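You operate a simulated robot arm through the tools that you are given. There is no shell and no other tool.

You are at the controls of a simulated robot arm. One attempt, no reset.

## Task
Run the grip test on the block with the teal top.
Fine: wipe the steel plate with the grey cloth pad, press reset, dab the block on the plate, save with the button that the screen names; put pad and block back; the other two blocks of its row stay. Set down upright: grey cloth pad with blue grip. What is to be rubbed or washed off counts as gone when no trace of it is left.

The check looks at the end state, three seconds after you hand in, the way a careful person would. Anything else that was tipped, shoved, dropped, spilled or broken makes it a failure. Flat cloth is picked up by pressing the open fingertips on it (5 to 10 N) and closing them slowly along it; thin cloth reads only 2 to 8 mm in the jaws.

## Robot
A 5-joint arm with a two-finger parallel gripper, fixed in place. Base frame: the origin is at the foot of the arm, x ahead of it, y to its left, z up; the work surface is at about z = 0. Readings come in mm, rad, newtons and seconds.
With the tool pointing down near the work surface it reaches from about 260 to 600 mm from the base axis. Its first joint turns from -1.152 to 1.152 rad. The tool tilts only in the upright plane through the base axis and itself; it spins freely about its own axis. Payload 1.57 kg.
The TCP is the grasp point between the finger pads, 30 mm short of the fingertips. In the tool frame z runs along the fingers and y along their closing line. The gripper opens to 80 mm. The fingers are 17 mm wide and 12 mm thick; the gripper's body (40 by 82 mm) begins 80 mm behind the TCP.
Orientation is that of the tool frame in the base frame, as [roll, pitch, yaw] about the fixed x, y, z axes, in that order (R = Rz(yaw) Ry(pitch) Rx(roll)). With the fingers straight down and closing along the base's y, the tool's x points along the base's -x, its y along +y and its z along -z.

## Interface
- The arm moves only by the tool servo_tool. Its argument "steps" is a list of rows, each an object of numbers (a shift or turn left out is 0, a gripper value left out holds the last): "dx", "dy", "dz": the shift along the base's x, y, z in units of 150 mm (1.0 is 150 mm); "ax", "ay", "az": the turn, a rotation vector about the base's x, y, z in units of 90 degrees (1.0 is 90 degrees); "fingers": the opening, from 0 (shut) to 1 (fully open). In form: [{"dx": .., "dy": .., "dz": .., "ax": .., "ay": .., "az": .., "fingers": ..}, ...]. A call has 1 to 20 rows; each row is the pose to reach, as a shift and turn from the pose commanded when the call began. A call with a number of a shift or a turn outside -1 to 1 is refused whole. A row lasts 0.2 s, in which the tool goes at most 50 mm and 0.15 rad; a call with a longer step from one row to the next is refused whole, and so is a gripper value outside its range. A pose out of reach is approached as far as the arm can. The call stops where the force on the tool passes 60 N (or 10 N more than at its start, if that is more) or the arm is blocked; 0.2 s more then pass. Each finger travels about 153 mm/s and halts on what it meets, pressing with about 38 N; the grip force reading is that of the motor and also rises with nothing between the fingers. The clock runs only during rows and for 0.2 s after the last one: add rows that repeat a pose to give the fingers time. The reply holds the time, the measured pose of the TCP, the force on the tool along the base axes, the opening and the grip force, in the units named above and with some noise, with the torque about the TCP (base axes, N m) and any sound that the robot's microphone picked up, and new pictures: "views" is both (left out), scene, wrist or none.
- Cameras (640 x 400 px; columns grow to the right, rows downward): "scene" is fixed at [47.5, 403.6, 514.9]; the picture's right is [-0.66, -0.75, 0.00], its down [-0.48, 0.42, -0.77] and it looks along [0.58, -0.51, -0.64] (base axes); focal length 312 px, centre (320, 200). "wrist" rides on the gripper at [72, -7, -122] in the tool frame; the picture's right is [0.09, 1.00, 0.00], its down [-0.84, 0.08, -0.54] and it looks along [-0.54, 0.05, 0.84] (tool axes); focal length 238 px, centre (320, 200). There is no depth. A picture from a camera that has moved, and an enlarged one, comes with that camera's place and axes in the base frame and with its lens.
- zoom(camera, box): a new picture of the part [left, top, right, bottom] of that camera's present view, enlarged. The clock stands still meanwhile.
- hand_in(): hands the job in; it is judged then, once.

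Places have to be worked out from the pictures, the camera data and where the tool is seen. Open the gripper and draw the arm clear of the work before you hand the job in, unless the task says otherwise.

The tools are called as a command line: name --argument value ..., lists and objects as JSON in quotes. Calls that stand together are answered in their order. servo_tool: Moves the arm, as the interface text tells. Its arguments: {"type":"object","properties":{"steps":{"type":"array","items":{"type":"object","properties":{"dx":{"type":"number"},"dy":{"type":"number"},"dz":{"type":"number"},"ax":{"type":"number"},"ay":{"type":"number"},"az":{"type":"number"},"fingers":{"type":"number"}}}},"views":{"type":"string","enum":["both","scene","wrist","none"]}},"required":["steps"]} The other tools are called the same way: zoom (camera, box) takes an enlarged picture of a part of a camera's view; hand_in () hands the job in.

At the start:

```text
time: 0.0
tcp_pos: [364.9, 173.9, 266.7]
tcp_rot: [-3.14, 0.002, -3.141]
force: [0.8, -0.3, -0.2]
wrist_torque: [-0.02, 0.0, 0.04]
finger_gap: 80.1
grasp_force: 0.0
```

scene: 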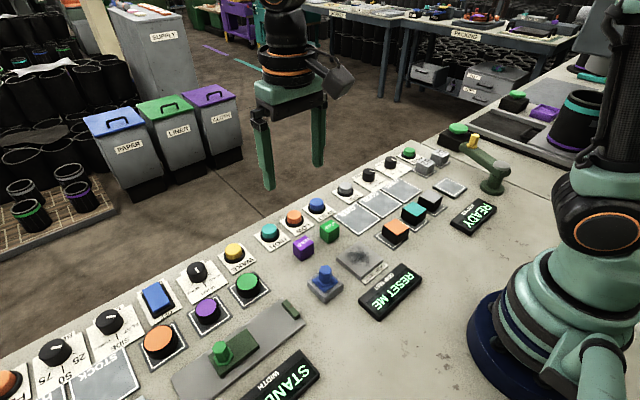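
wrist: 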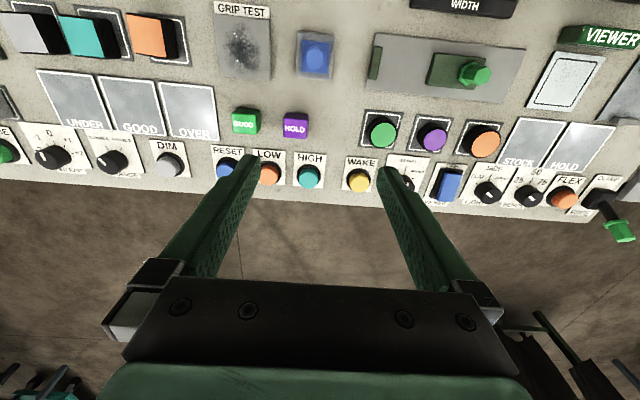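

I see a panel with buttons (RESET blue, LOW orange, HIGH teal, WAKE yellow), a GRIP TEST steel plate with a dark smudge, a grey pad with blue grip, and a row of three blocks. I take closer looks before moving.

zoom --camera "scene" --box '[280, 130, 520, 330]'

zoom --camera "wrist" --box '[0, 0, 340, 212]'

zoom --camera "wrist" --box '[200, 0, 420, 200]'

zoom --camera "scene" --box '[200, 180, 360, 300]'

```text
2.00 times, centred on (400, 230) of scene
camera zoom: at [47.5, 403.6, 514.9], right [-0.66, -0.75, 0.0], down [-0.48, 0.42, -0.77], along [0.58, -0.51, -0.64], focal length 623 px, centre (160, 140)
```

zoom: 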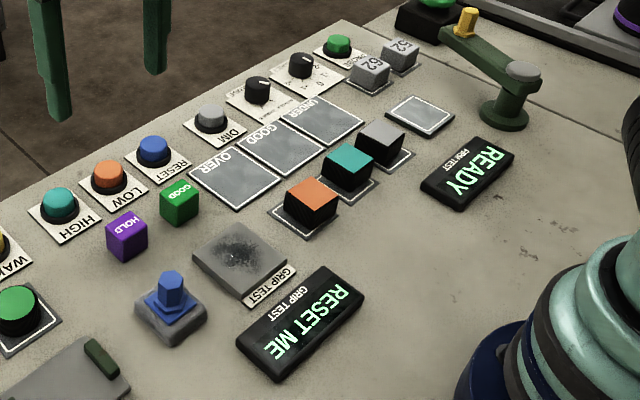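

```text
1.88 times, centred on (170, 106) of wrist
camera zoom: at [291.6, 168.4, 388.5], right [-0.09, 1.0, 0.0], down [0.84, 0.08, 0.54], along [0.54, 0.05, -0.84], focal length 449 px, centre (602, 377)
```

zoom: 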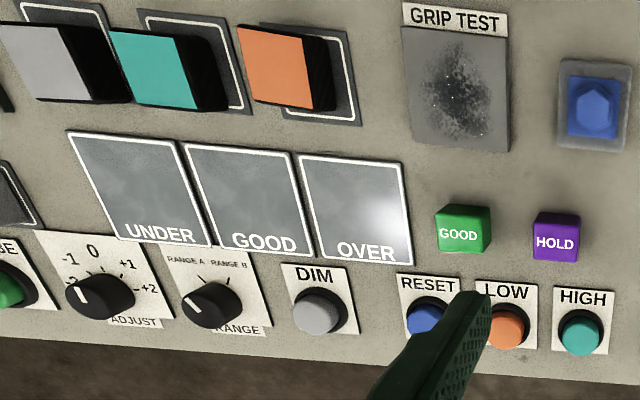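

```text
2.00 times, centred on (310, 100) of wrist
camera zoom: at [291.6, 168.4, 388.5], right [-0.09, 1.0, 0.0], down [0.84, 0.08, 0.54], along [0.54, 0.05, -0.84], focal length 477 px, centre (340, 400)
```

zoom: 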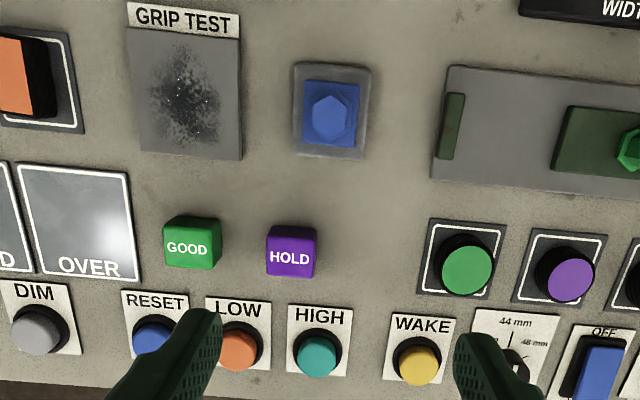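

```text
3.33 times, centred on (280, 240) of scene
camera zoom: at [47.5, 403.6, 514.9], right [-0.66, -0.75, 0.0], down [-0.48, 0.42, -0.77], along [0.58, -0.51, -0.64], focal length 1038 px, centre (453, 67)
```

zoom: 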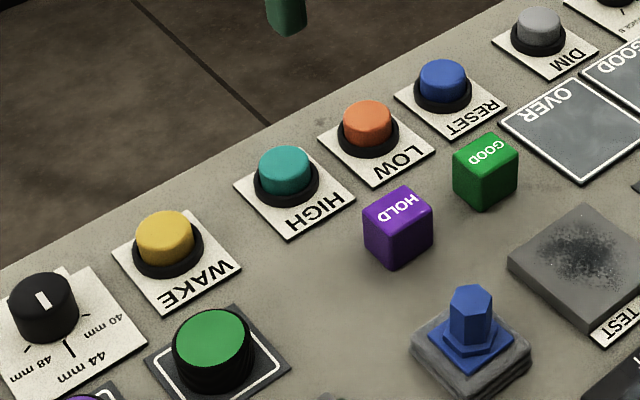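

The layout is getting clear; I take a few more zooms of the displays, the blocks' row and the far-side controls, to know which texts belong to which station.

zoom --camera "scene" --box '[340, 180, 500, 320]'

zoom --camera "scene" --box '[320, 140, 480, 240]'

zoom --camera "scene" --box '[0, 240, 330, 400]'

zoom --camera "scene" --box '[420, 60, 640, 200]'

```text
2.86 times, centred on (420, 250) of scene
camera zoom: at [47.5, 403.6, 514.9], right [-0.66, -0.75, 0.0], down [-0.48, 0.42, -0.77], along [0.58, -0.51, -0.64], focal length 890 px, centre (34, 57)
```

zoom: 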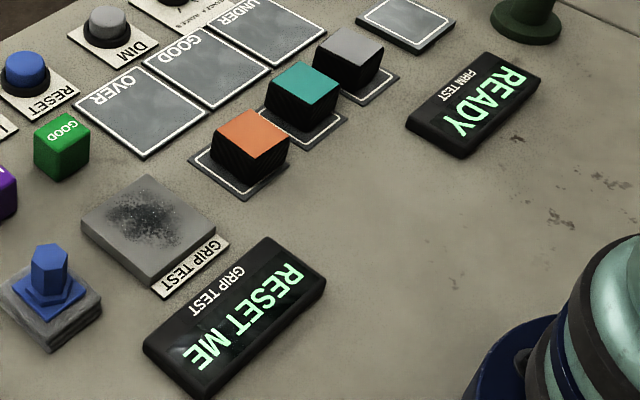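

```text
4.00 times, centred on (400, 190) of scene
camera zoom: at [47.5, 403.6, 514.9], right [-0.66, -0.75, 0.0], down [-0.48, 0.42, -0.77], along [0.58, -0.51, -0.64], focal length 1246 px, centre (0, 240)
```

zoom: 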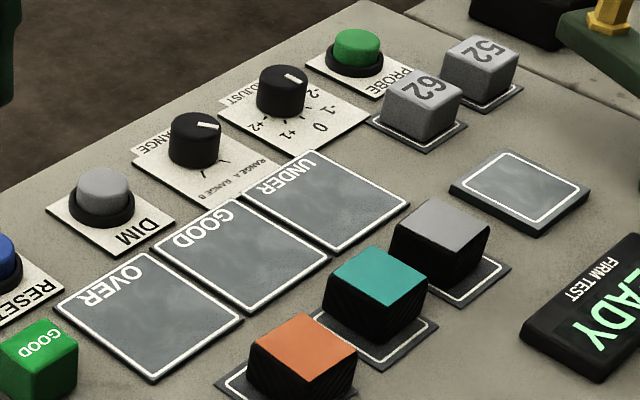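

```text
1.94 times, centred on (165, 320) of scene
camera zoom: at [47.5, 403.6, 514.9], right [-0.66, -0.75, 0.0], down [-0.48, 0.42, -0.77], along [0.58, -0.51, -0.64], focal length 604 px, centre (621, -33)
```

zoom: 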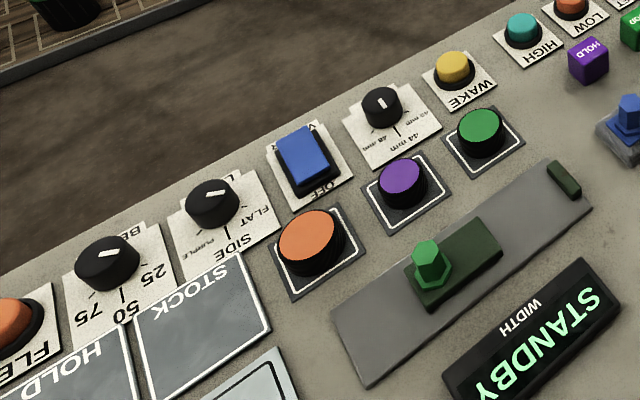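

```text
2.86 times, centred on (530, 130) of scene
camera zoom: at [47.5, 403.6, 514.9], right [-0.66, -0.75, 0.0], down [-0.48, 0.42, -0.77], along [0.58, -0.51, -0.64], focal length 890 px, centre (-280, 400)
```

zoom: 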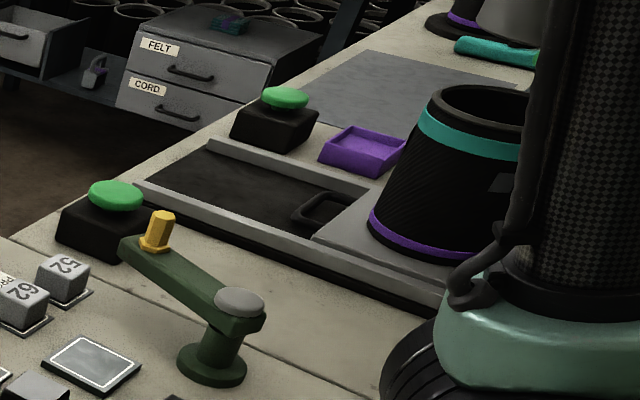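

The pad with the blue hex grip sits at about (301, 165), the plate at about (304, 64), the teal block at about (312, -125). I move above the pad at a safe height to refine.

servo_tool --steps '[{"dx": -0.1, "dy": -0.01, "dz": -0.19}, {"dx": -0.21, "dy": -0.03, "dz": -0.38}, {"dx": -0.32, "dy": -0.045, "dz": -0.58}, {"dx": -0.426, "dy": -0.059, "dz": -0.778}, {"dx": -0.426, "dy": -0.059, "dz": -0.778}]' --views "both"

```text
time: 1.2
tcp_pos: [300.0, 165.1, 149.6]
tcp_rot: [3.141, 0.001, 3.14]
force: [-0.2, -0.4, 0.5]
wrist_torque: [-0.01, 0.03, 0.02]
finger_gap: 80.0
grasp_force: 0.1
camera wrist: at [228.0, 158.7, 271.4], right [-0.09, 1.0, 0.0], down [0.84, 0.08, 0.54], along [0.54, 0.05, -0.84], focal length 238 px, centre (320, 200)
```

scene: 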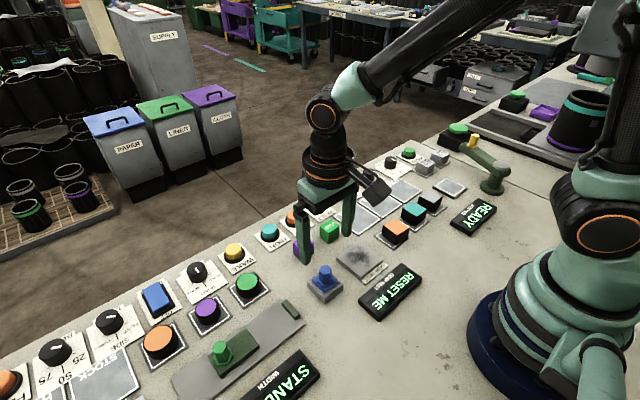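
wrist: 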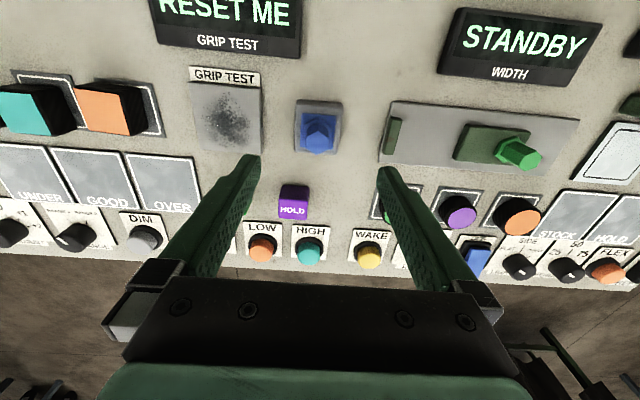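

The pad appears almost straight below the TCP. I zoom to locate the hex grip and its orientation.

zoom --camera "wrist" --box '[270, 80, 370, 180]'

zoom --camera "wrist" --box '[150, 50, 310, 170]'

zoom --camera "scene" --box '[290, 230, 400, 310]'

```text
4.00 times, centred on (320, 130) of wrist
camera zoom: at [228.0, 158.7, 271.4], right [-0.09, 1.0, 0.0], down [0.84, 0.08, 0.54], along [0.54, 0.05, -0.84], focal length 953 px, centre (320, 480)
```

zoom: 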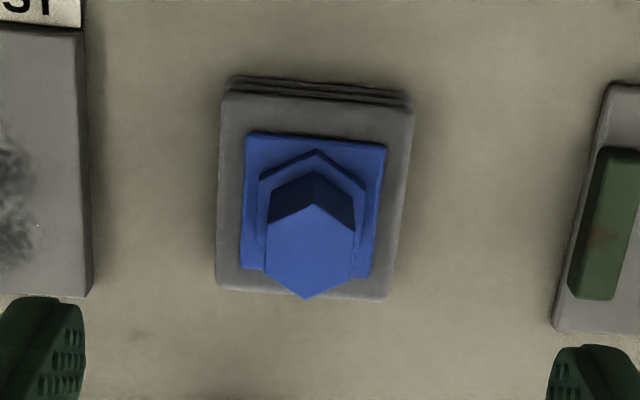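

```text
3.33 times, centred on (230, 110) of wrist
camera zoom: at [228.0, 158.7, 271.4], right [-0.09, 1.0, 0.0], down [0.84, 0.08, 0.54], along [0.54, 0.05, -0.84], focal length 794 px, centre (620, 500)
```

zoom: 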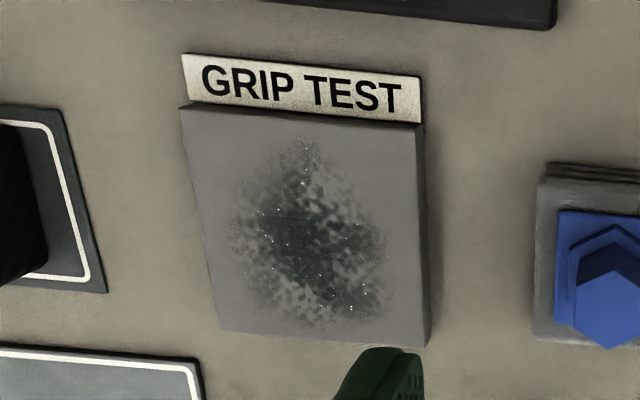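

```text
5.00 times, centred on (345, 270) of scene
camera zoom: at [47.5, 403.6, 514.9], right [-0.66, -0.75, 0.0], down [-0.48, 0.42, -0.77], along [0.58, -0.51, -0.64], focal length 1558 px, centre (195, -150)
```

zoom: 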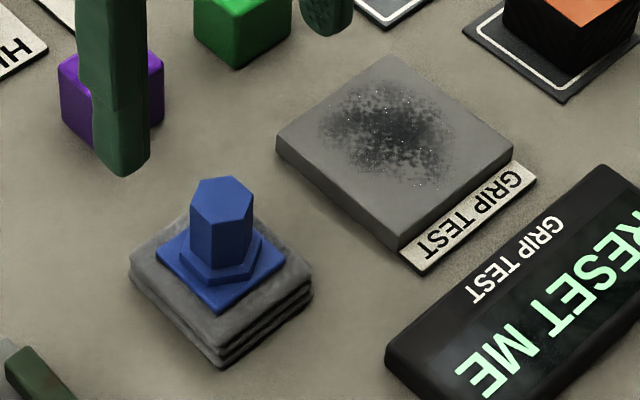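

Two-view triangulation puts the hex grip's top at about (302, 163, 62), with flats facing ±y, so closing along y is right. I narrow the fingers and descend to just above it to check.

servo_tool --steps '[{"dx": 0.01, "dy": -0.01, "dz": -0.1, "fingers": 0.6}, {"dx": 0.013, "dy": -0.012, "dz": -0.27, "fingers": 0.6}, {"dx": 0.013, "dy": -0.012, "dz": -0.27, "fingers": 0.6}]' --views "both"

```text
time: 2.0
tcp_pos: [302.4, 162.1, 108.3]
tcp_rot: [-3.14, 0.001, -3.14]
force: [-0.7, 0.2, -0.5]
wrist_torque: [-0.01, 0.01, 0.01]
finger_gap: 47.9
grasp_force: 0.0
camera wrist: at [229.7, 157.5, 230.2], right [-0.09, 1.0, 0.0], down [0.84, 0.08, 0.54], along [0.54, 0.05, -0.84], focal length 238 px, centre (320, 200)
```

scene: 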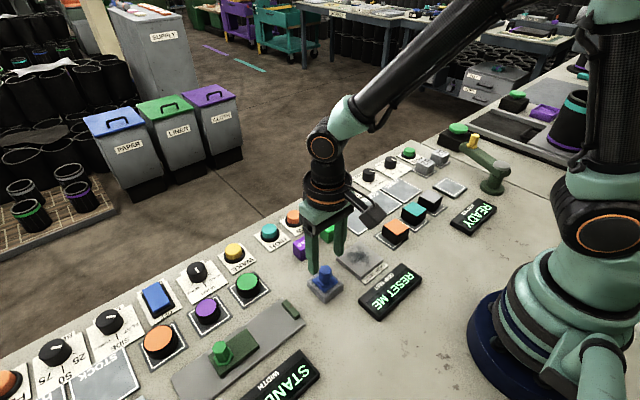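
wrist: 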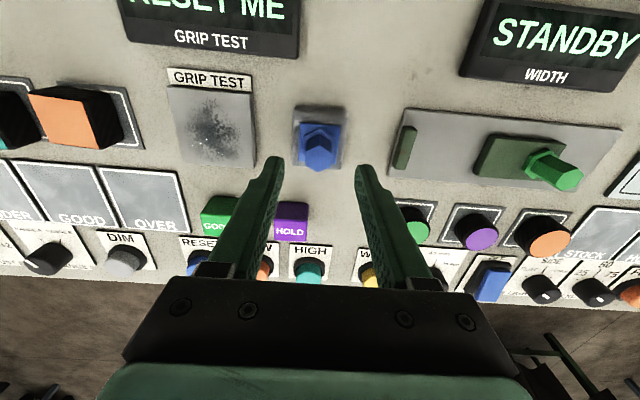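

zoom --camera "wrist" --box '[270, 90, 370, 190]'

zoom --camera "scene" --box '[280, 220, 380, 310]'

```text
4.00 times, centred on (320, 140) of wrist
camera zoom: at [229.7, 157.5, 230.2], right [-0.09, 1.0, 0.0], down [0.84, 0.08, 0.54], along [0.54, 0.05, -0.84], focal length 953 px, centre (320, 440)
```

zoom: 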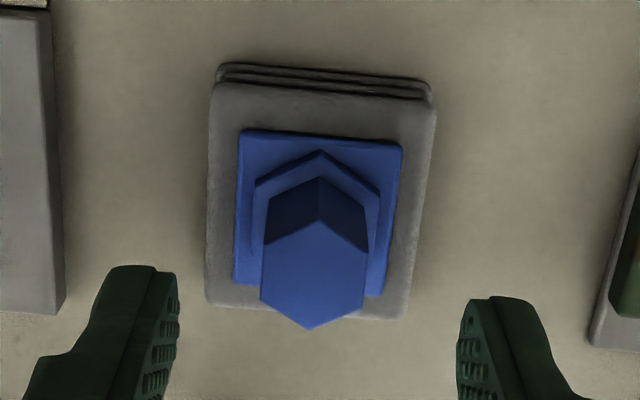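

```text
4.44 times, centred on (330, 265) of scene
camera zoom: at [47.5, 403.6, 514.9], right [-0.66, -0.75, 0.0], down [-0.48, 0.42, -0.77], along [0.58, -0.51, -0.64], focal length 1384 px, centre (276, -89)
```

zoom: 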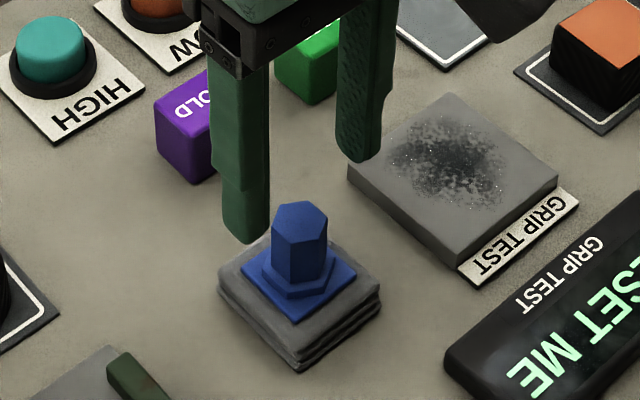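

The hex top triangulates to about (303, 163, 57). I go down so the fingertips reach about z=31 (just above the collar) and close gently.

servo_tool --steps '[{"dx": 0.004, "dy": 0.006, "dz": -0.16, "fingers": 0.6}, {"dx": 0.004, "dy": 0.006, "dz": -0.26, "fingers": 0.6}, {"dx": 0.004, "dy": 0.006, "dz": -0.315, "fingers": 0.6}, {"dx": 0.004, "dy": 0.006, "dz": -0.315, "fingers": 0.6}]' --views "both"

```text
time: 3.0
tcp_pos: [301.7, 165.7, 61.8]
tcp_rot: [-3.141, 0.0, -3.141]
force: [0.5, -0.4, 0.6]
wrist_torque: [0.03, 0.02, 0.02]
finger_gap: 47.8
grasp_force: 0.0
camera wrist: at [229.8, 160.4, 183.3], right [-0.09, 1.0, 0.0], down [0.84, 0.08, 0.54], along [0.54, 0.05, -0.84], focal length 238 px, centre (320, 200)
```

scene: 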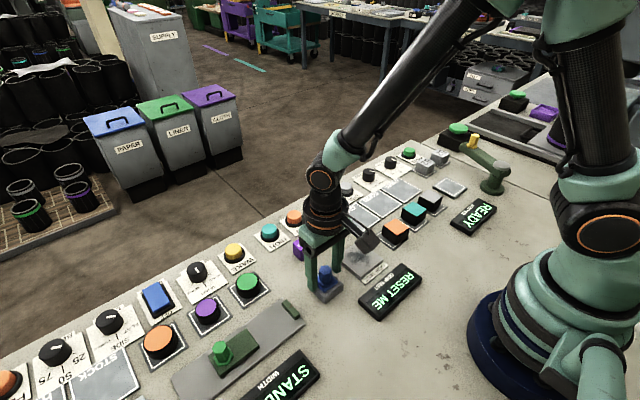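
wrist: 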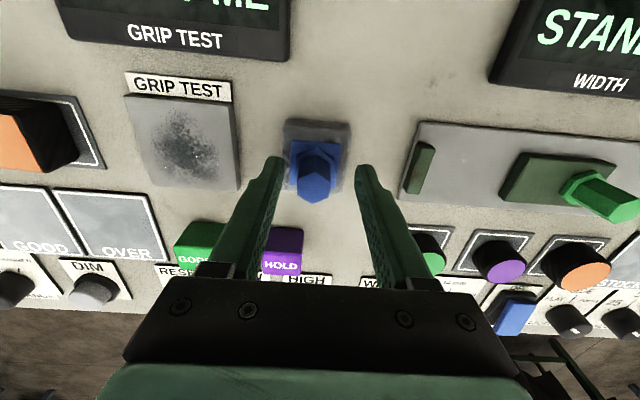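

zoom --camera "wrist" --box '[250, 100, 390, 220]'

zoom --camera "scene" --box '[280, 220, 380, 310]'

```text
3.33 times, centred on (320, 160) of wrist
camera zoom: at [229.8, 160.4, 183.3], right [-0.09, 1.0, 0.0], down [0.84, 0.08, 0.54], along [0.54, 0.05, -0.84], focal length 794 px, centre (320, 333)
```

zoom: 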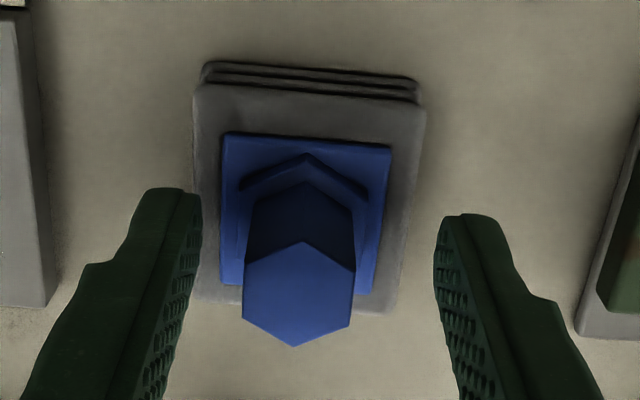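

```text
4.44 times, centred on (330, 265) of scene
camera zoom: at [47.5, 403.6, 514.9], right [-0.66, -0.75, 0.0], down [-0.48, 0.42, -0.77], along [0.58, -0.51, -0.64], focal length 1384 px, centre (276, -89)
```

zoom: 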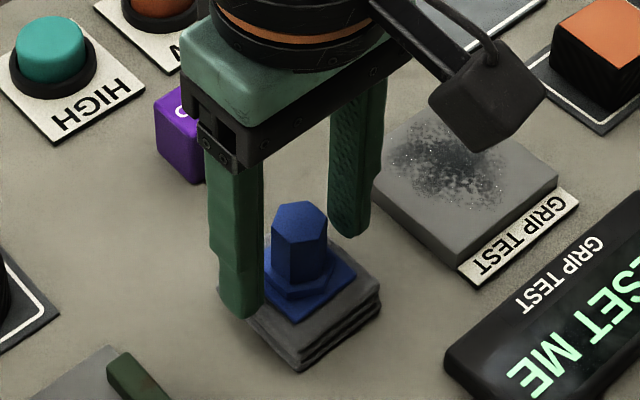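

The hex is centred about 2.5 mm to the low-y side and 2.5 mm further out than the tool. I correct, lower 3 mm, and close on it.

servo_tool --steps '[{"dx": 0.015, "dy": -0.017, "dz": -0.01, "fingers": 0.6}, {"dx": 0.015, "dy": -0.017, "dz": -0.02, "fingers": 0.4}, {"dx": 0.015, "dy": -0.017, "dz": -0.02, "fingers": 0.3}, {"dx": 0.015, "dy": -0.017, "dz": -0.02, "fingers": 0.3}]' --views "both"

```text
time: 4.0
tcp_pos: [305.1, 162.0, 59.4]
tcp_rot: [3.14, -0.001, 3.141]
force: [1.3, -0.6, -0.5]
wrist_torque: [0.04, 0.01, 0.01]
finger_gap: 24.2
grasp_force: 0.4
camera wrist: at [232.1, 156.4, 180.8], right [-0.09, 1.0, 0.0], down [0.84, 0.08, 0.54], along [0.54, 0.05, -0.84], focal length 238 px, centre (320, 200)
```

scene: 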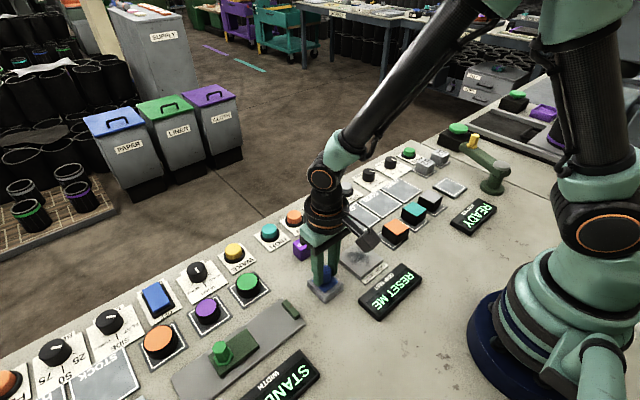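
wrist: 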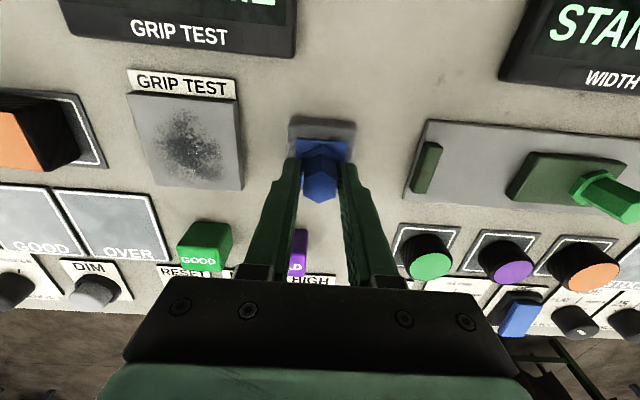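

The fingers straddle the hex with a few mm to spare. I close fully to grip it and then read the gap before lifting.

servo_tool --steps '[{"fingers": 0.25}, {"fingers": 0.2}, {"fingers": 0.1}, {"fingers": 0.1}]' --views "wrist"

zoom --camera "wrist" --box '[250, 100, 390, 220]'

zoom --camera "scene" --box '[280, 220, 380, 310]'

```text
time: 5.0
tcp_pos: [305.0, 162.7, 58.7]
tcp_rot: [-3.141, 0.001, -3.141]
force: [-0.4, 0.2, -0.6]
wrist_torque: [0.01, -0.03, 0.02]
finger_gap: 22.1
grasp_force: 35.2
camera wrist: at [232.1, 156.4, 180.9], right [-0.09, 1.0, 0.0], down [0.84, 0.08, 0.54], along [0.54, 0.05, -0.84], focal length 238 px, centre (320, 200)
```

wrist: 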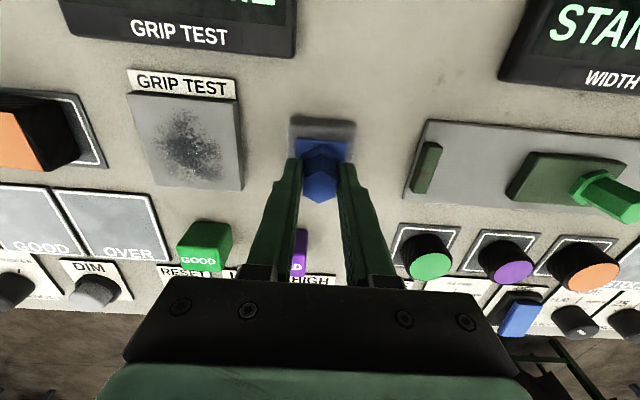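

```text
3.33 times, centred on (320, 160) of wrist
camera zoom: at [232.1, 156.4, 180.9], right [-0.09, 1.0, 0.0], down [0.84, 0.08, 0.54], along [0.54, 0.05, -0.84], focal length 794 px, centre (320, 333)
```

zoom: 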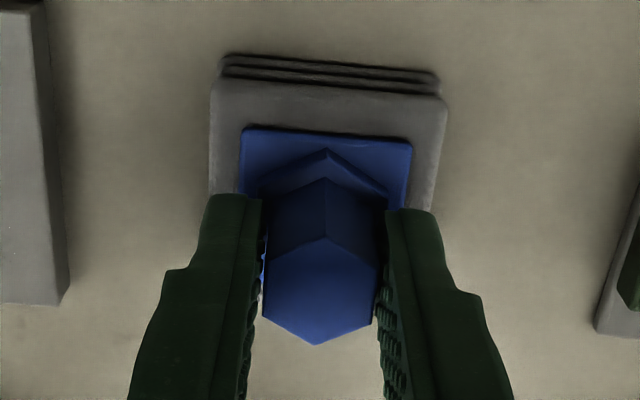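

```text
4.44 times, centred on (330, 265) of scene
camera zoom: at [47.5, 403.6, 514.9], right [-0.66, -0.75, 0.0], down [-0.48, 0.42, -0.77], along [0.58, -0.51, -0.64], focal length 1384 px, centre (276, -89)
```

zoom: 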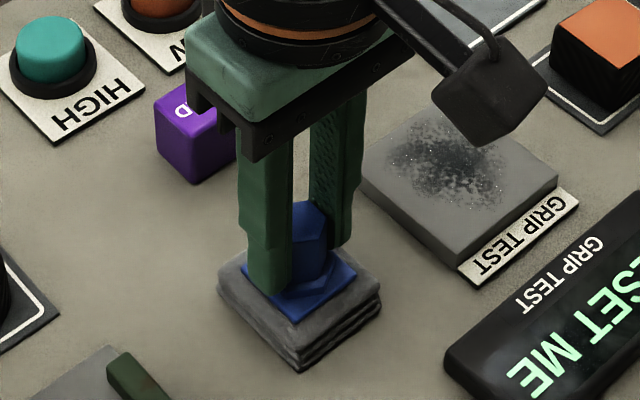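

The grip is firm (22 mm, 35 N). I lift straight up 40 mm and check that the pad comes along before moving to the plate.

servo_tool --steps '[{"dz": 0.05}, {"dz": 0.15}, {"dz": 0.27}, {"dz": 0.27}]' --views "both"

```text
time: 6.0
tcp_pos: [305.1, 161.4, 100.7]
tcp_rot: [-3.141, -0.001, 3.14]
force: [-0.9, 0.0, -0.7]
wrist_torque: [0.03, 0.03, -0.05]
finger_gap: 22.5
grasp_force: 35.3
camera wrist: at [232.7, 156.3, 222.0], right [-0.09, 1.0, 0.0], down [0.84, 0.08, 0.54], along [0.54, 0.05, -0.84], focal length 238 px, centre (320, 200)
```

scene: 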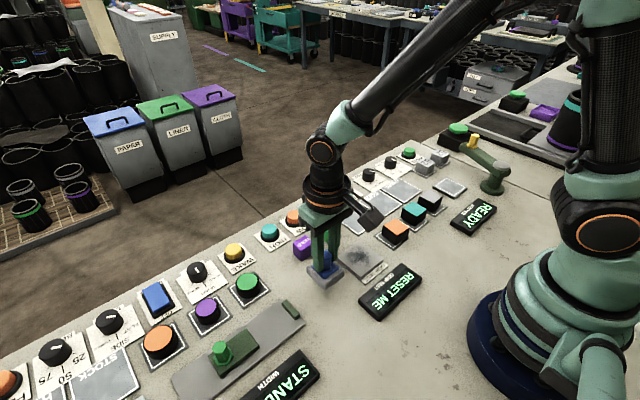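
wrist: 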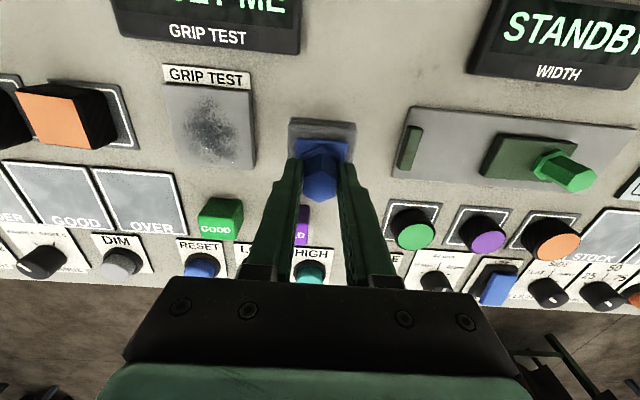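

The pad is hanging square below the fingers. I carry it over to the plate centre (~(303, 66)) and lower to just above the plate.

servo_tool --steps '[{"dx": -0.005, "dy": -0.2}, {"dx": -0.01, "dy": -0.42}, {"dx": -0.015, "dy": -0.58}, {"dx": -0.015, "dy": -0.637}, {"dx": -0.015, "dy": -0.637, "dz": -0.1}, {"dx": -0.015, "dy": -0.637, "dz": -0.15}, {"dx": -0.015, "dy": -0.637, "dz": -0.15}]' --views "both"

zoom --camera "scene" --box '[310, 200, 420, 290]'

```text
time: 7.6
tcp_pos: [301.2, 66.7, 78.8]
tcp_rot: [3.141, 0.0, -3.141]
force: [0.4, -0.3, -0.3]
wrist_torque: [0.01, 0.04, 0.0]
finger_gap: 22.4
grasp_force: 35.1
camera wrist: at [229.7, 61.5, 199.5], right [-0.09, 1.0, 0.0], down [0.84, 0.08, 0.54], along [0.54, 0.05, -0.84], focal length 238 px, centre (320, 200)
```

scene: 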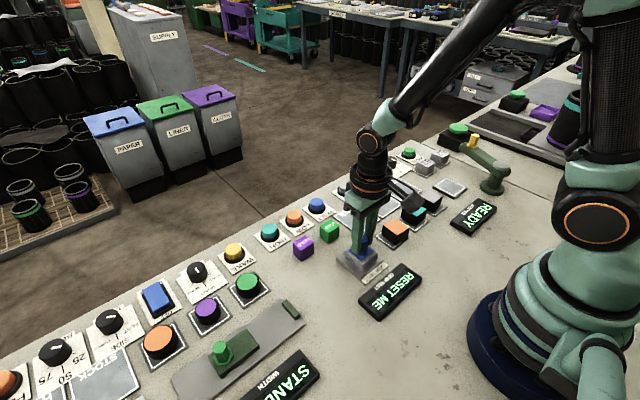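
wrist: 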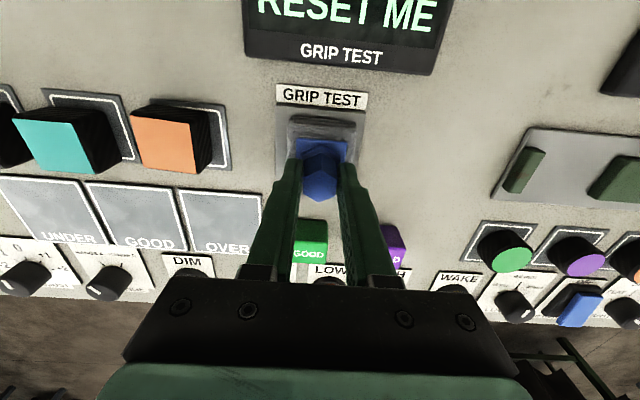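

```text
4.44 times, centred on (365, 245) of scene
camera zoom: at [47.5, 403.6, 514.9], right [-0.66, -0.75, 0.0], down [-0.48, 0.42, -0.77], along [0.58, -0.51, -0.64], focal length 1384 px, centre (120, 0)
```

zoom: 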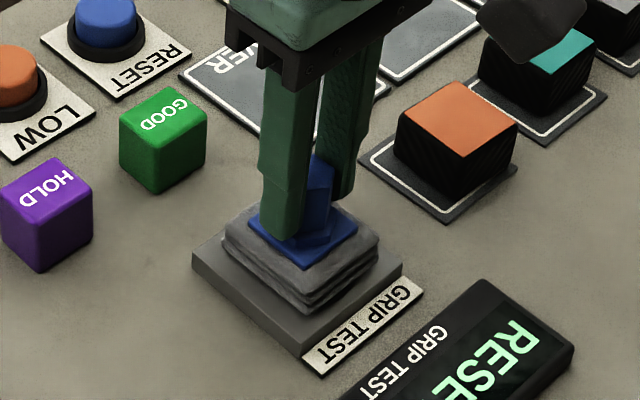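

The pad floats just above the plate and is centred. I lower in small steps and watch the z force for contact.

servo_tool --steps '[{"dz": -0.02}, {"dz": -0.035}, {"dz": -0.045}, {"dz": -0.045}]' --views "none"

```text
time: 8.6
tcp_pos: [303.2, 67.5, 70.5]
tcp_rot: [3.141, 0.002, 3.139]
force: [-1.6, -5.7, 25.8]
wrist_torque: [-0.5, 0.05, -0.02]
finger_gap: 22.3
grasp_force: 34.9
```

Contact reads about 26 N, a bit heavy. I back off 1.5 mm and read again.

servo_tool --steps '[{"dz": 0.01}, {"dz": 0.01}]' --views "none"

```text
time: 9.2
tcp_pos: [301.5, 65.5, 71.6]
tcp_rot: [-3.141, -0.003, 3.14]
force: [0.1, 0.2, -1.0]
wrist_torque: [-0.02, -0.01, 0.02]
finger_gap: 22.1
grasp_force: 34.7
```

servo_tool --steps '[{"dz": -0.003}, {"dz": -0.005}, {"dz": -0.005}]' --views "scene"

zoom --camera "scene" --box '[310, 200, 420, 290]'

```text
time: 10.0
tcp_pos: [301.7, 66.4, 71.1]
tcp_rot: [-3.141, 0.001, 3.141]
force: [-0.2, 0.2, 0.0]
wrist_torque: [-0.03, 0.0, -0.02]
finger_gap: 22.2
grasp_force: 34.3
```

scene: 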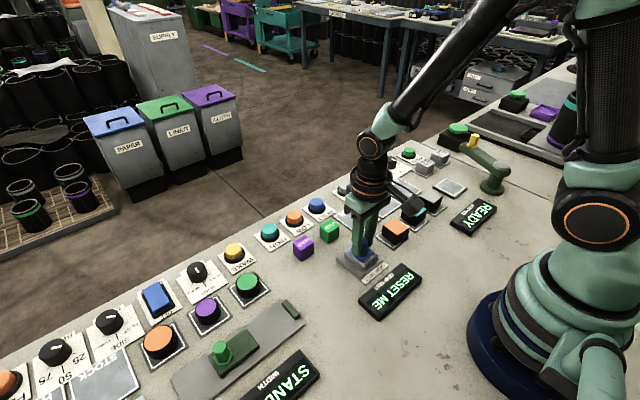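

```text
4.44 times, centred on (365, 245) of scene
camera zoom: at [47.5, 403.6, 514.9], right [-0.66, -0.75, 0.0], down [-0.48, 0.42, -0.77], along [0.58, -0.51, -0.64], focal length 1384 px, centre (120, 0)
```

zoom: 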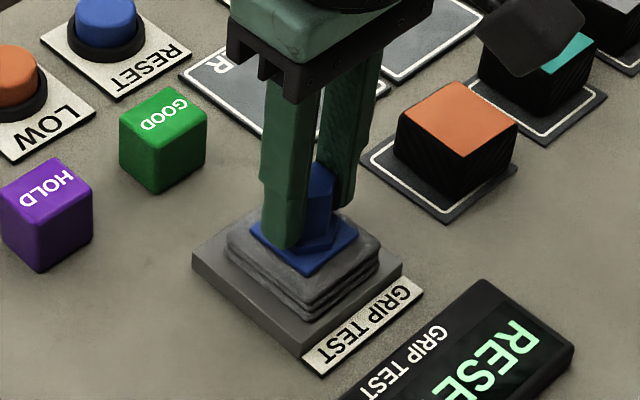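

servo_tool --steps '[{"dz": -0.002}, {"dz": -0.003}, {"dz": -0.003}]' --views "none"

```text
time: 10.8
tcp_pos: [303.3, 65.6, 70.1]
tcp_rot: [-3.141, 0.001, 3.142]
force: [-2.0, 0.1, 6.5]
wrist_torque: [-0.02, -0.04, 0.0]
finger_gap: 22.4
grasp_force: 35.3
```

Light contact (about 6.5 N) is reached. I start a raster wipe across the plate, keeping within its edges.

servo_tool --steps '[{"dx": -0.05, "dy": 0.0, "dz": -0.001}, {"dx": -0.11, "dy": 0.06, "dz": -0.001}, {"dx": -0.11, "dy": 0.13, "dz": -0.001}, {"dx": -0.11, "dy": 0.06, "dz": -0.001}, {"dx": -0.11, "dy": 0.0, "dz": -0.001}, {"dx": -0.11, "dy": -0.07, "dz": -0.001}, {"dx": -0.11, "dy": -0.13, "dz": -0.001}, {"dx": -0.04, "dy": -0.13, "dz": -0.001}, {"dx": -0.04, "dy": -0.06, "dz": -0.001}, {"dx": -0.04, "dy": 0.0, "dz": -0.001}, {"dx": -0.04, "dy": 0.07, "dz": -0.001}, {"dx": -0.04, "dy": 0.13, "dz": -0.001}, {"dx": 0.04, "dy": 0.13, "dz": -0.001}, {"dx": 0.04, "dy": 0.06, "dz": -0.001}, {"dx": 0.04, "dy": 0.0, "dz": -0.001}, {"dx": 0.04, "dy": -0.07, "dz": -0.001}, {"dx": 0.04, "dy": -0.13, "dz": -0.001}, {"dx": 0.11, "dy": -0.13, "dz": -0.001}, {"dx": 0.11, "dy": -0.06, "dz": -0.001}, {"dx": 0.11, "dy": 0.0, "dz": -0.001}]' --views "both"

zoom --camera "scene" --box '[310, 200, 420, 290]'

```text
time: 15.0
tcp_pos: [319.6, 66.6, 70.4]
tcp_rot: [3.141, 0.0, 3.14]
force: [-0.6, -0.1, -1.1]
wrist_torque: [-0.04, -0.02, 0.02]
finger_gap: 22.6
grasp_force: 35.1
camera wrist: at [246.9, 60.8, 193.2], right [-0.09, 1.0, 0.0], down [0.84, 0.08, 0.54], along [0.54, 0.05, -0.84], focal length 238 px, centre (320, 200)
```

scene: 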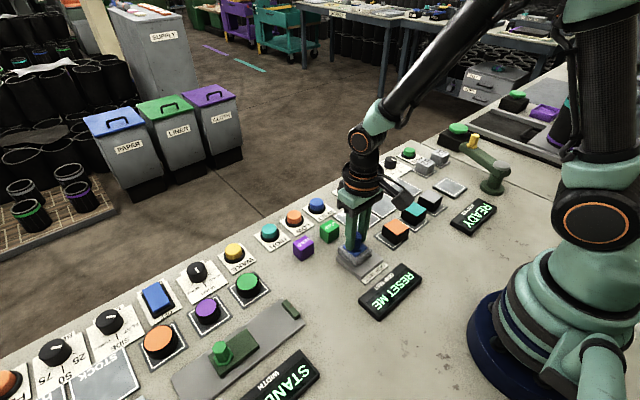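
wrist: 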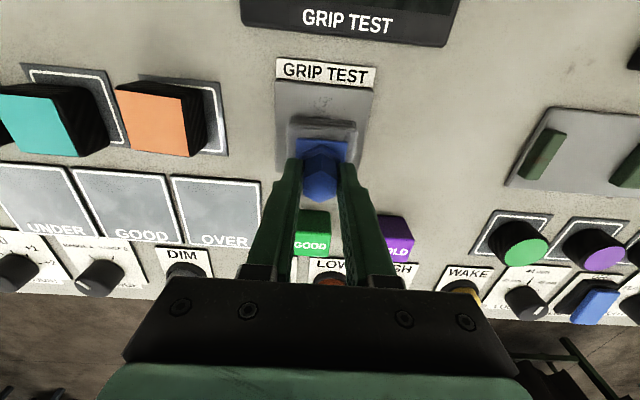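

```text
4.44 times, centred on (365, 245) of scene
camera zoom: at [47.5, 403.6, 514.9], right [-0.66, -0.75, 0.0], down [-0.48, 0.42, -0.77], along [0.58, -0.51, -0.64], focal length 1384 px, centre (120, 0)
```

zoom: 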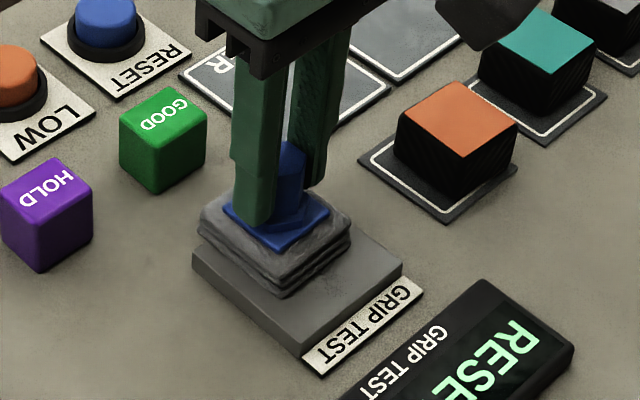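

The smudge is mostly gone where the pad passed; a faint trace remains near the label edge. Contact has gone light here, so I press slightly more and finish the outer strip, then read the force.

servo_tool --steps '[{"dz": -0.003}, {"dy": 0.06, "dz": -0.004}, {"dy": 0.13, "dz": -0.004}, {"dy": 0.06, "dz": -0.004}, {"dy": 0.0, "dz": -0.004}, {"dy": -0.07, "dz": -0.004}, {"dy": -0.13, "dz": -0.004}, {"dy": -0.06, "dz": -0.004}, {"dy": 0.0, "dz": -0.004}]' --views "none"

```text
time: 17.0
tcp_pos: [319.1, 66.1, 68.7]
tcp_rot: [-3.141, 0.0, -3.141]
force: [0.2, -2.2, 6.7]
wrist_torque: [-0.18, -0.03, 0.01]
finger_gap: 22.3
grasp_force: 35.1
```

Contact about 7 N again. Now I wipe the strip near the label (x about 283–292) with full strokes, then the middle again.

servo_tool --steps '[{"dx": -0.07}, {"dx": -0.14}, {"dx": -0.2}, {"dx": -0.24}, {"dx": -0.24, "dy": 0.06}, {"dx": -0.24, "dy": 0.13}, {"dx": -0.24, "dy": 0.06}, {"dx": -0.24, "dy": 0.0}, {"dx": -0.24, "dy": -0.06}, {"dx": -0.24, "dy": -0.13}, {"dx": -0.18, "dy": -0.13}, {"dx": -0.18, "dy": -0.06}, {"dx": -0.18, "dy": 0.0}, {"dx": -0.18, "dy": 0.07}, {"dx": -0.18, "dy": 0.13}, {"dx": -0.1, "dy": 0.13}, {"dx": -0.1, "dy": 0.06}, {"dx": -0.1, "dy": 0.0}, {"dx": -0.1, "dy": -0.07}, {"dx": -0.1, "dy": -0.13}]' --views "both"

zoom --camera "wrist" --box '[250, 60, 430, 180]'

zoom --camera "scene" --box '[310, 200, 420, 290]'

```text
time: 21.2
tcp_pos: [304.0, 45.8, 69.2]
tcp_rot: [-3.141, 0.0, 3.142]
force: [0.4, 0.3, 1.8]
wrist_torque: [0.01, -0.02, 0.02]
finger_gap: 22.3
grasp_force: 35.2
camera wrist: at [231.9, 40.5, 190.8], right [-0.09, 1.0, 0.0], down [0.84, 0.08, 0.54], along [0.54, 0.05, -0.84], focal length 238 px, centre (320, 200)
```

scene: 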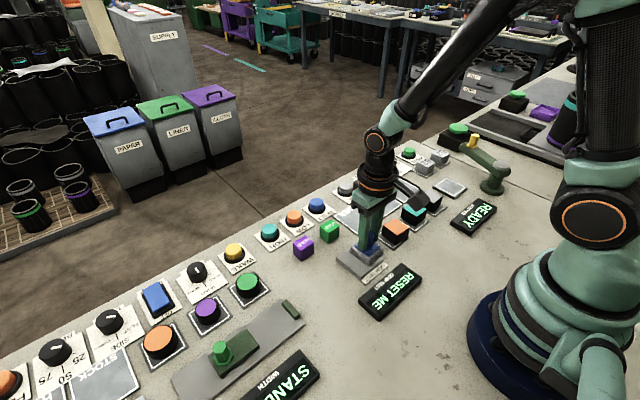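
wrist: 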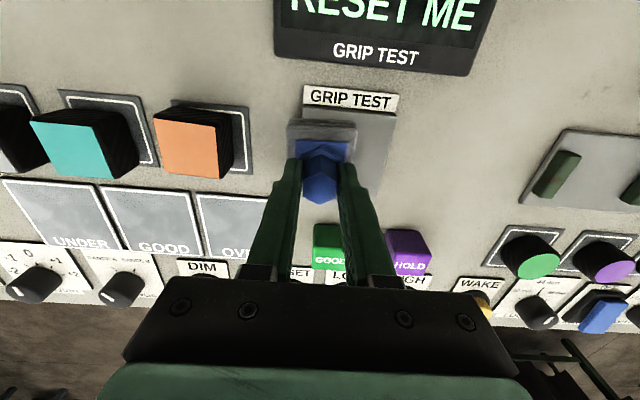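

```text
3.33 times, centred on (340, 120) of wrist
camera zoom: at [231.9, 40.5, 190.8], right [-0.09, 1.0, 0.0], down [0.84, 0.08, 0.54], along [0.54, 0.05, -0.84], focal length 794 px, centre (253, 467)
```

zoom: 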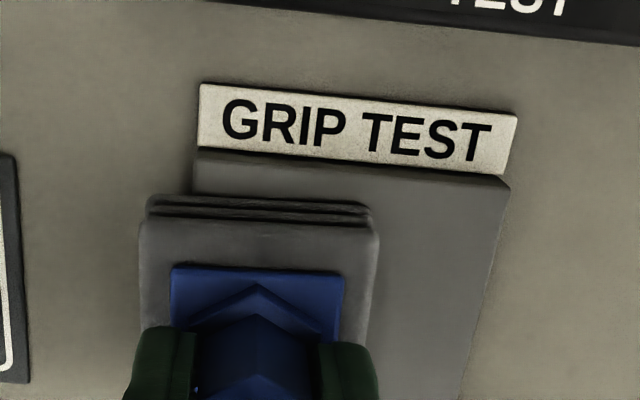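

```text
4.44 times, centred on (365, 245) of scene
camera zoom: at [47.5, 403.6, 514.9], right [-0.66, -0.75, 0.0], down [-0.48, 0.42, -0.77], along [0.58, -0.51, -0.64], focal length 1384 px, centre (120, 0)
```

zoom: 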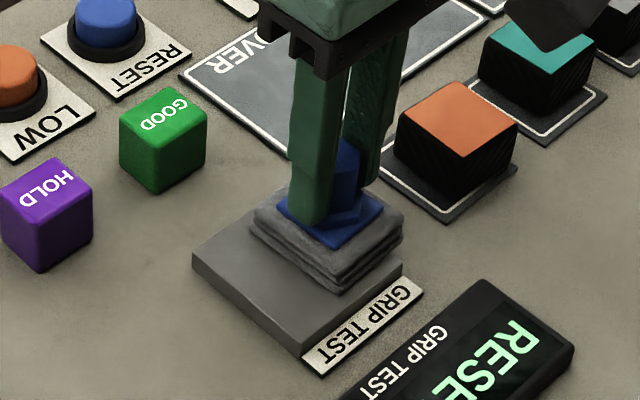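

All visible plate area looks clean. One more pass over the outer strip (x about 318) with slightly more pressure, then I lift and inspect.

servo_tool --steps '[{"dx": 0.05, "dz": -0.003}, {"dx": 0.09, "dz": -0.003}, {"dx": 0.09, "dy": 0.07, "dz": -0.003}, {"dx": 0.09, "dy": 0.13, "dz": -0.003}, {"dx": 0.09, "dy": 0.2, "dz": -0.003}, {"dx": 0.09, "dy": 0.26, "dz": -0.003}, {"dx": 0.03, "dy": 0.26, "dz": -0.003}, {"dx": 0.03, "dy": 0.19, "dz": -0.003}, {"dx": 0.03, "dy": 0.13, "dz": -0.003}, {"dx": 0.03, "dy": 0.06, "dz": -0.003}, {"dx": 0.03, "dy": 0.0, "dz": -0.003}, {"dx": -0.04, "dy": 0.0, "dz": -0.003}, {"dx": -0.04, "dy": 0.07, "dz": -0.003}, {"dx": -0.04, "dy": 0.13, "dz": -0.003}, {"dx": -0.04, "dy": 0.2, "dz": -0.003}, {"dx": -0.04, "dy": 0.26, "dz": -0.003}, {"dx": 0.0, "dy": 0.2, "dz": -0.003}, {"dx": 0.0, "dy": 0.13, "dz": -0.003}]' --views "none"

```text
time: 25.0
tcp_pos: [304.2, 66.8, 69.7]
tcp_rot: [-3.141, 0.002, -3.141]
force: [0.6, 1.1, 3.7]
wrist_torque: [0.12, -0.06, -0.01]
finger_gap: 22.2
grasp_force: 34.4
```

Wipe pass done with light contact. I lift and carry the pad back above its home spot, then inspect the plate.

servo_tool --steps '[{"dz": 0.08}, {"dz": 0.203}, {"dz": 0.203, "dy": 0.2}, {"dz": 0.203, "dy": 0.42}, {"dz": 0.203, "dy": 0.58}, {"dx": 0.005, "dz": 0.203, "dy": 0.637}, {"dx": 0.005, "dz": 0.203, "dy": 0.637}]' --views "both"

zoom --camera "wrist" --box '[140, 60, 280, 180]'

zoom --camera "scene" --box '[310, 210, 420, 300]'

```text
time: 26.6
tcp_pos: [304.8, 161.4, 99.8]
tcp_rot: [3.142, 0.001, -3.141]
force: [0.5, 0.6, -0.3]
wrist_torque: [0.03, -0.02, 0.0]
finger_gap: 21.8
grasp_force: 34.9
camera wrist: at [233.3, 156.9, 221.2], right [-0.09, 1.0, 0.0], down [0.84, 0.08, 0.54], along [0.54, 0.05, -0.84], focal length 238 px, centre (320, 200)
```

scene: 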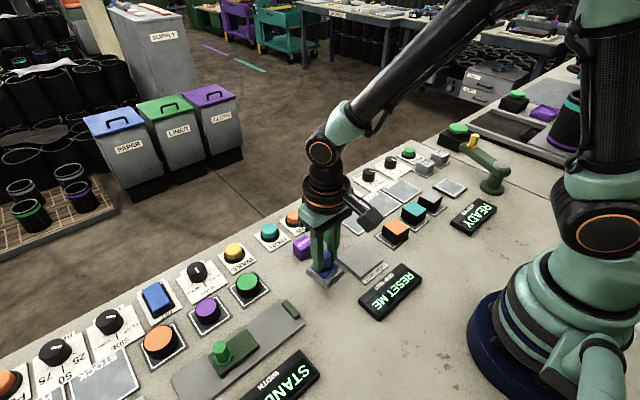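
wrist: 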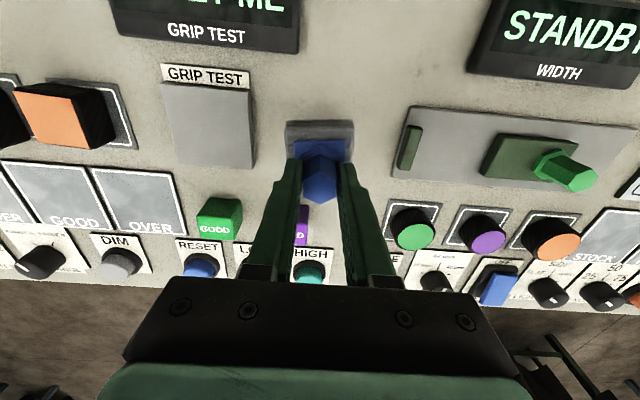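

```text
3.33 times, centred on (210, 120) of wrist
camera zoom: at [233.3, 156.9, 221.2], right [-0.09, 1.0, 0.0], down [0.84, 0.08, 0.54], along [0.54, 0.05, -0.84], focal length 794 px, centre (687, 467)
```

zoom: 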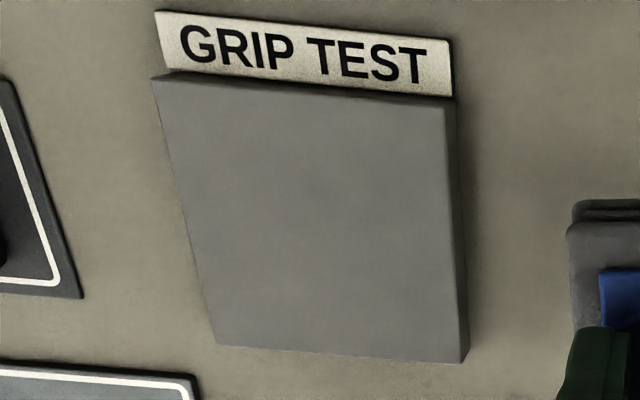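

```text
4.44 times, centred on (365, 255) of scene
camera zoom: at [47.5, 403.6, 514.9], right [-0.66, -0.75, 0.0], down [-0.48, 0.42, -0.77], along [0.58, -0.51, -0.64], focal length 1384 px, centre (120, -44)
```

zoom: 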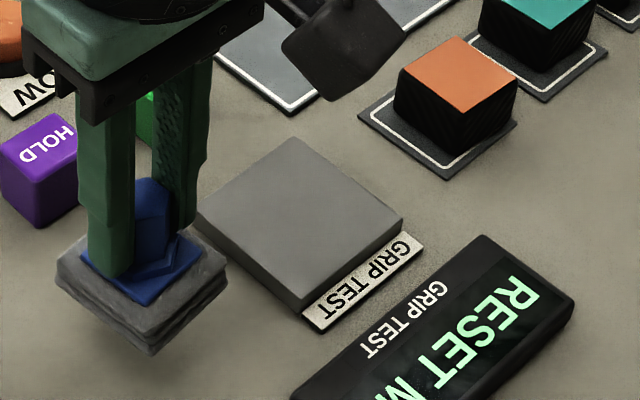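

The plate looks clean; I zoom tighter to make sure there is no faint trace left.

zoom --camera "wrist" --box '[165, 75, 255, 170]'

zoom --camera "scene" --box '[335, 235, 395, 280]'

```text
4.21 times, centred on (210, 122) of wrist
camera zoom: at [233.3, 156.9, 221.2], right [-0.09, 1.0, 0.0], down [0.84, 0.08, 0.54], along [0.54, 0.05, -0.84], focal length 1004 px, centre (783, 526)
```

zoom: 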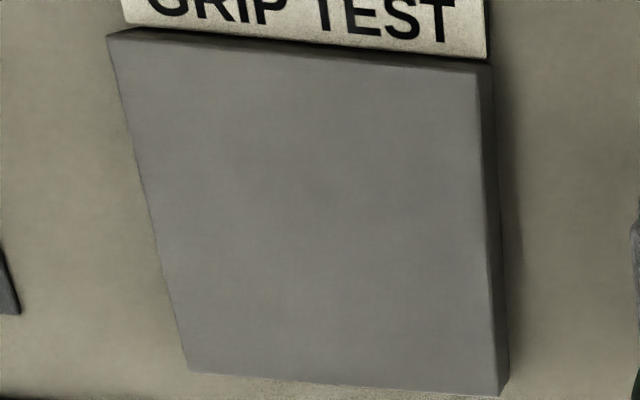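

```text
8.89 times, centred on (365, 258) of scene
camera zoom: at [47.5, 403.6, 514.9], right [-0.66, -0.75, 0.0], down [-0.48, 0.42, -0.77], along [0.58, -0.51, -0.64], focal length 2769 px, centre (-80, -311)
```

zoom: 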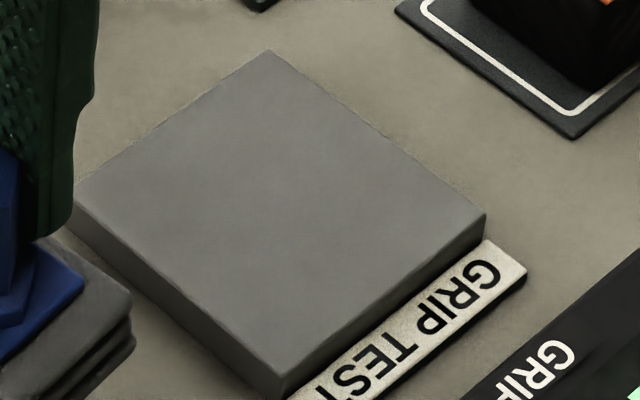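

The plate is clean. I lower the pad onto its original spot and watch for contact force.

servo_tool --steps '[{"dz": -0.15}, {"dz": -0.24}, {"dz": -0.267}, {"dz": -0.271}, {"dz": -0.271}]' --views "scene"

zoom --camera "scene" --box '[280, 220, 380, 310]'

```text
time: 27.8
tcp_pos: [304.9, 161.0, 59.7]
tcp_rot: [-3.142, 0.0, -3.14]
force: [-0.5, 0.1, -0.4]
wrist_torque: [-0.01, 0.01, 0.01]
finger_gap: 22.4
grasp_force: 34.9
```

scene: 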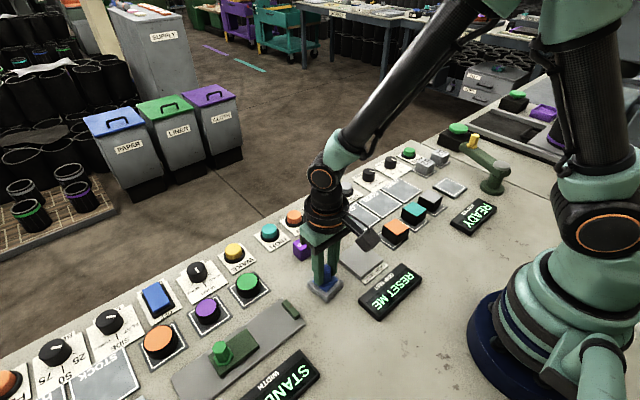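

```text
4.44 times, centred on (330, 265) of scene
camera zoom: at [47.5, 403.6, 514.9], right [-0.66, -0.75, 0.0], down [-0.48, 0.42, -0.77], along [0.58, -0.51, -0.64], focal length 1384 px, centre (276, -89)
```

zoom: 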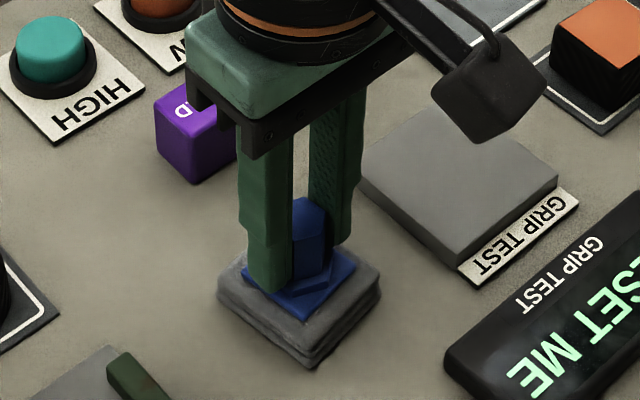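

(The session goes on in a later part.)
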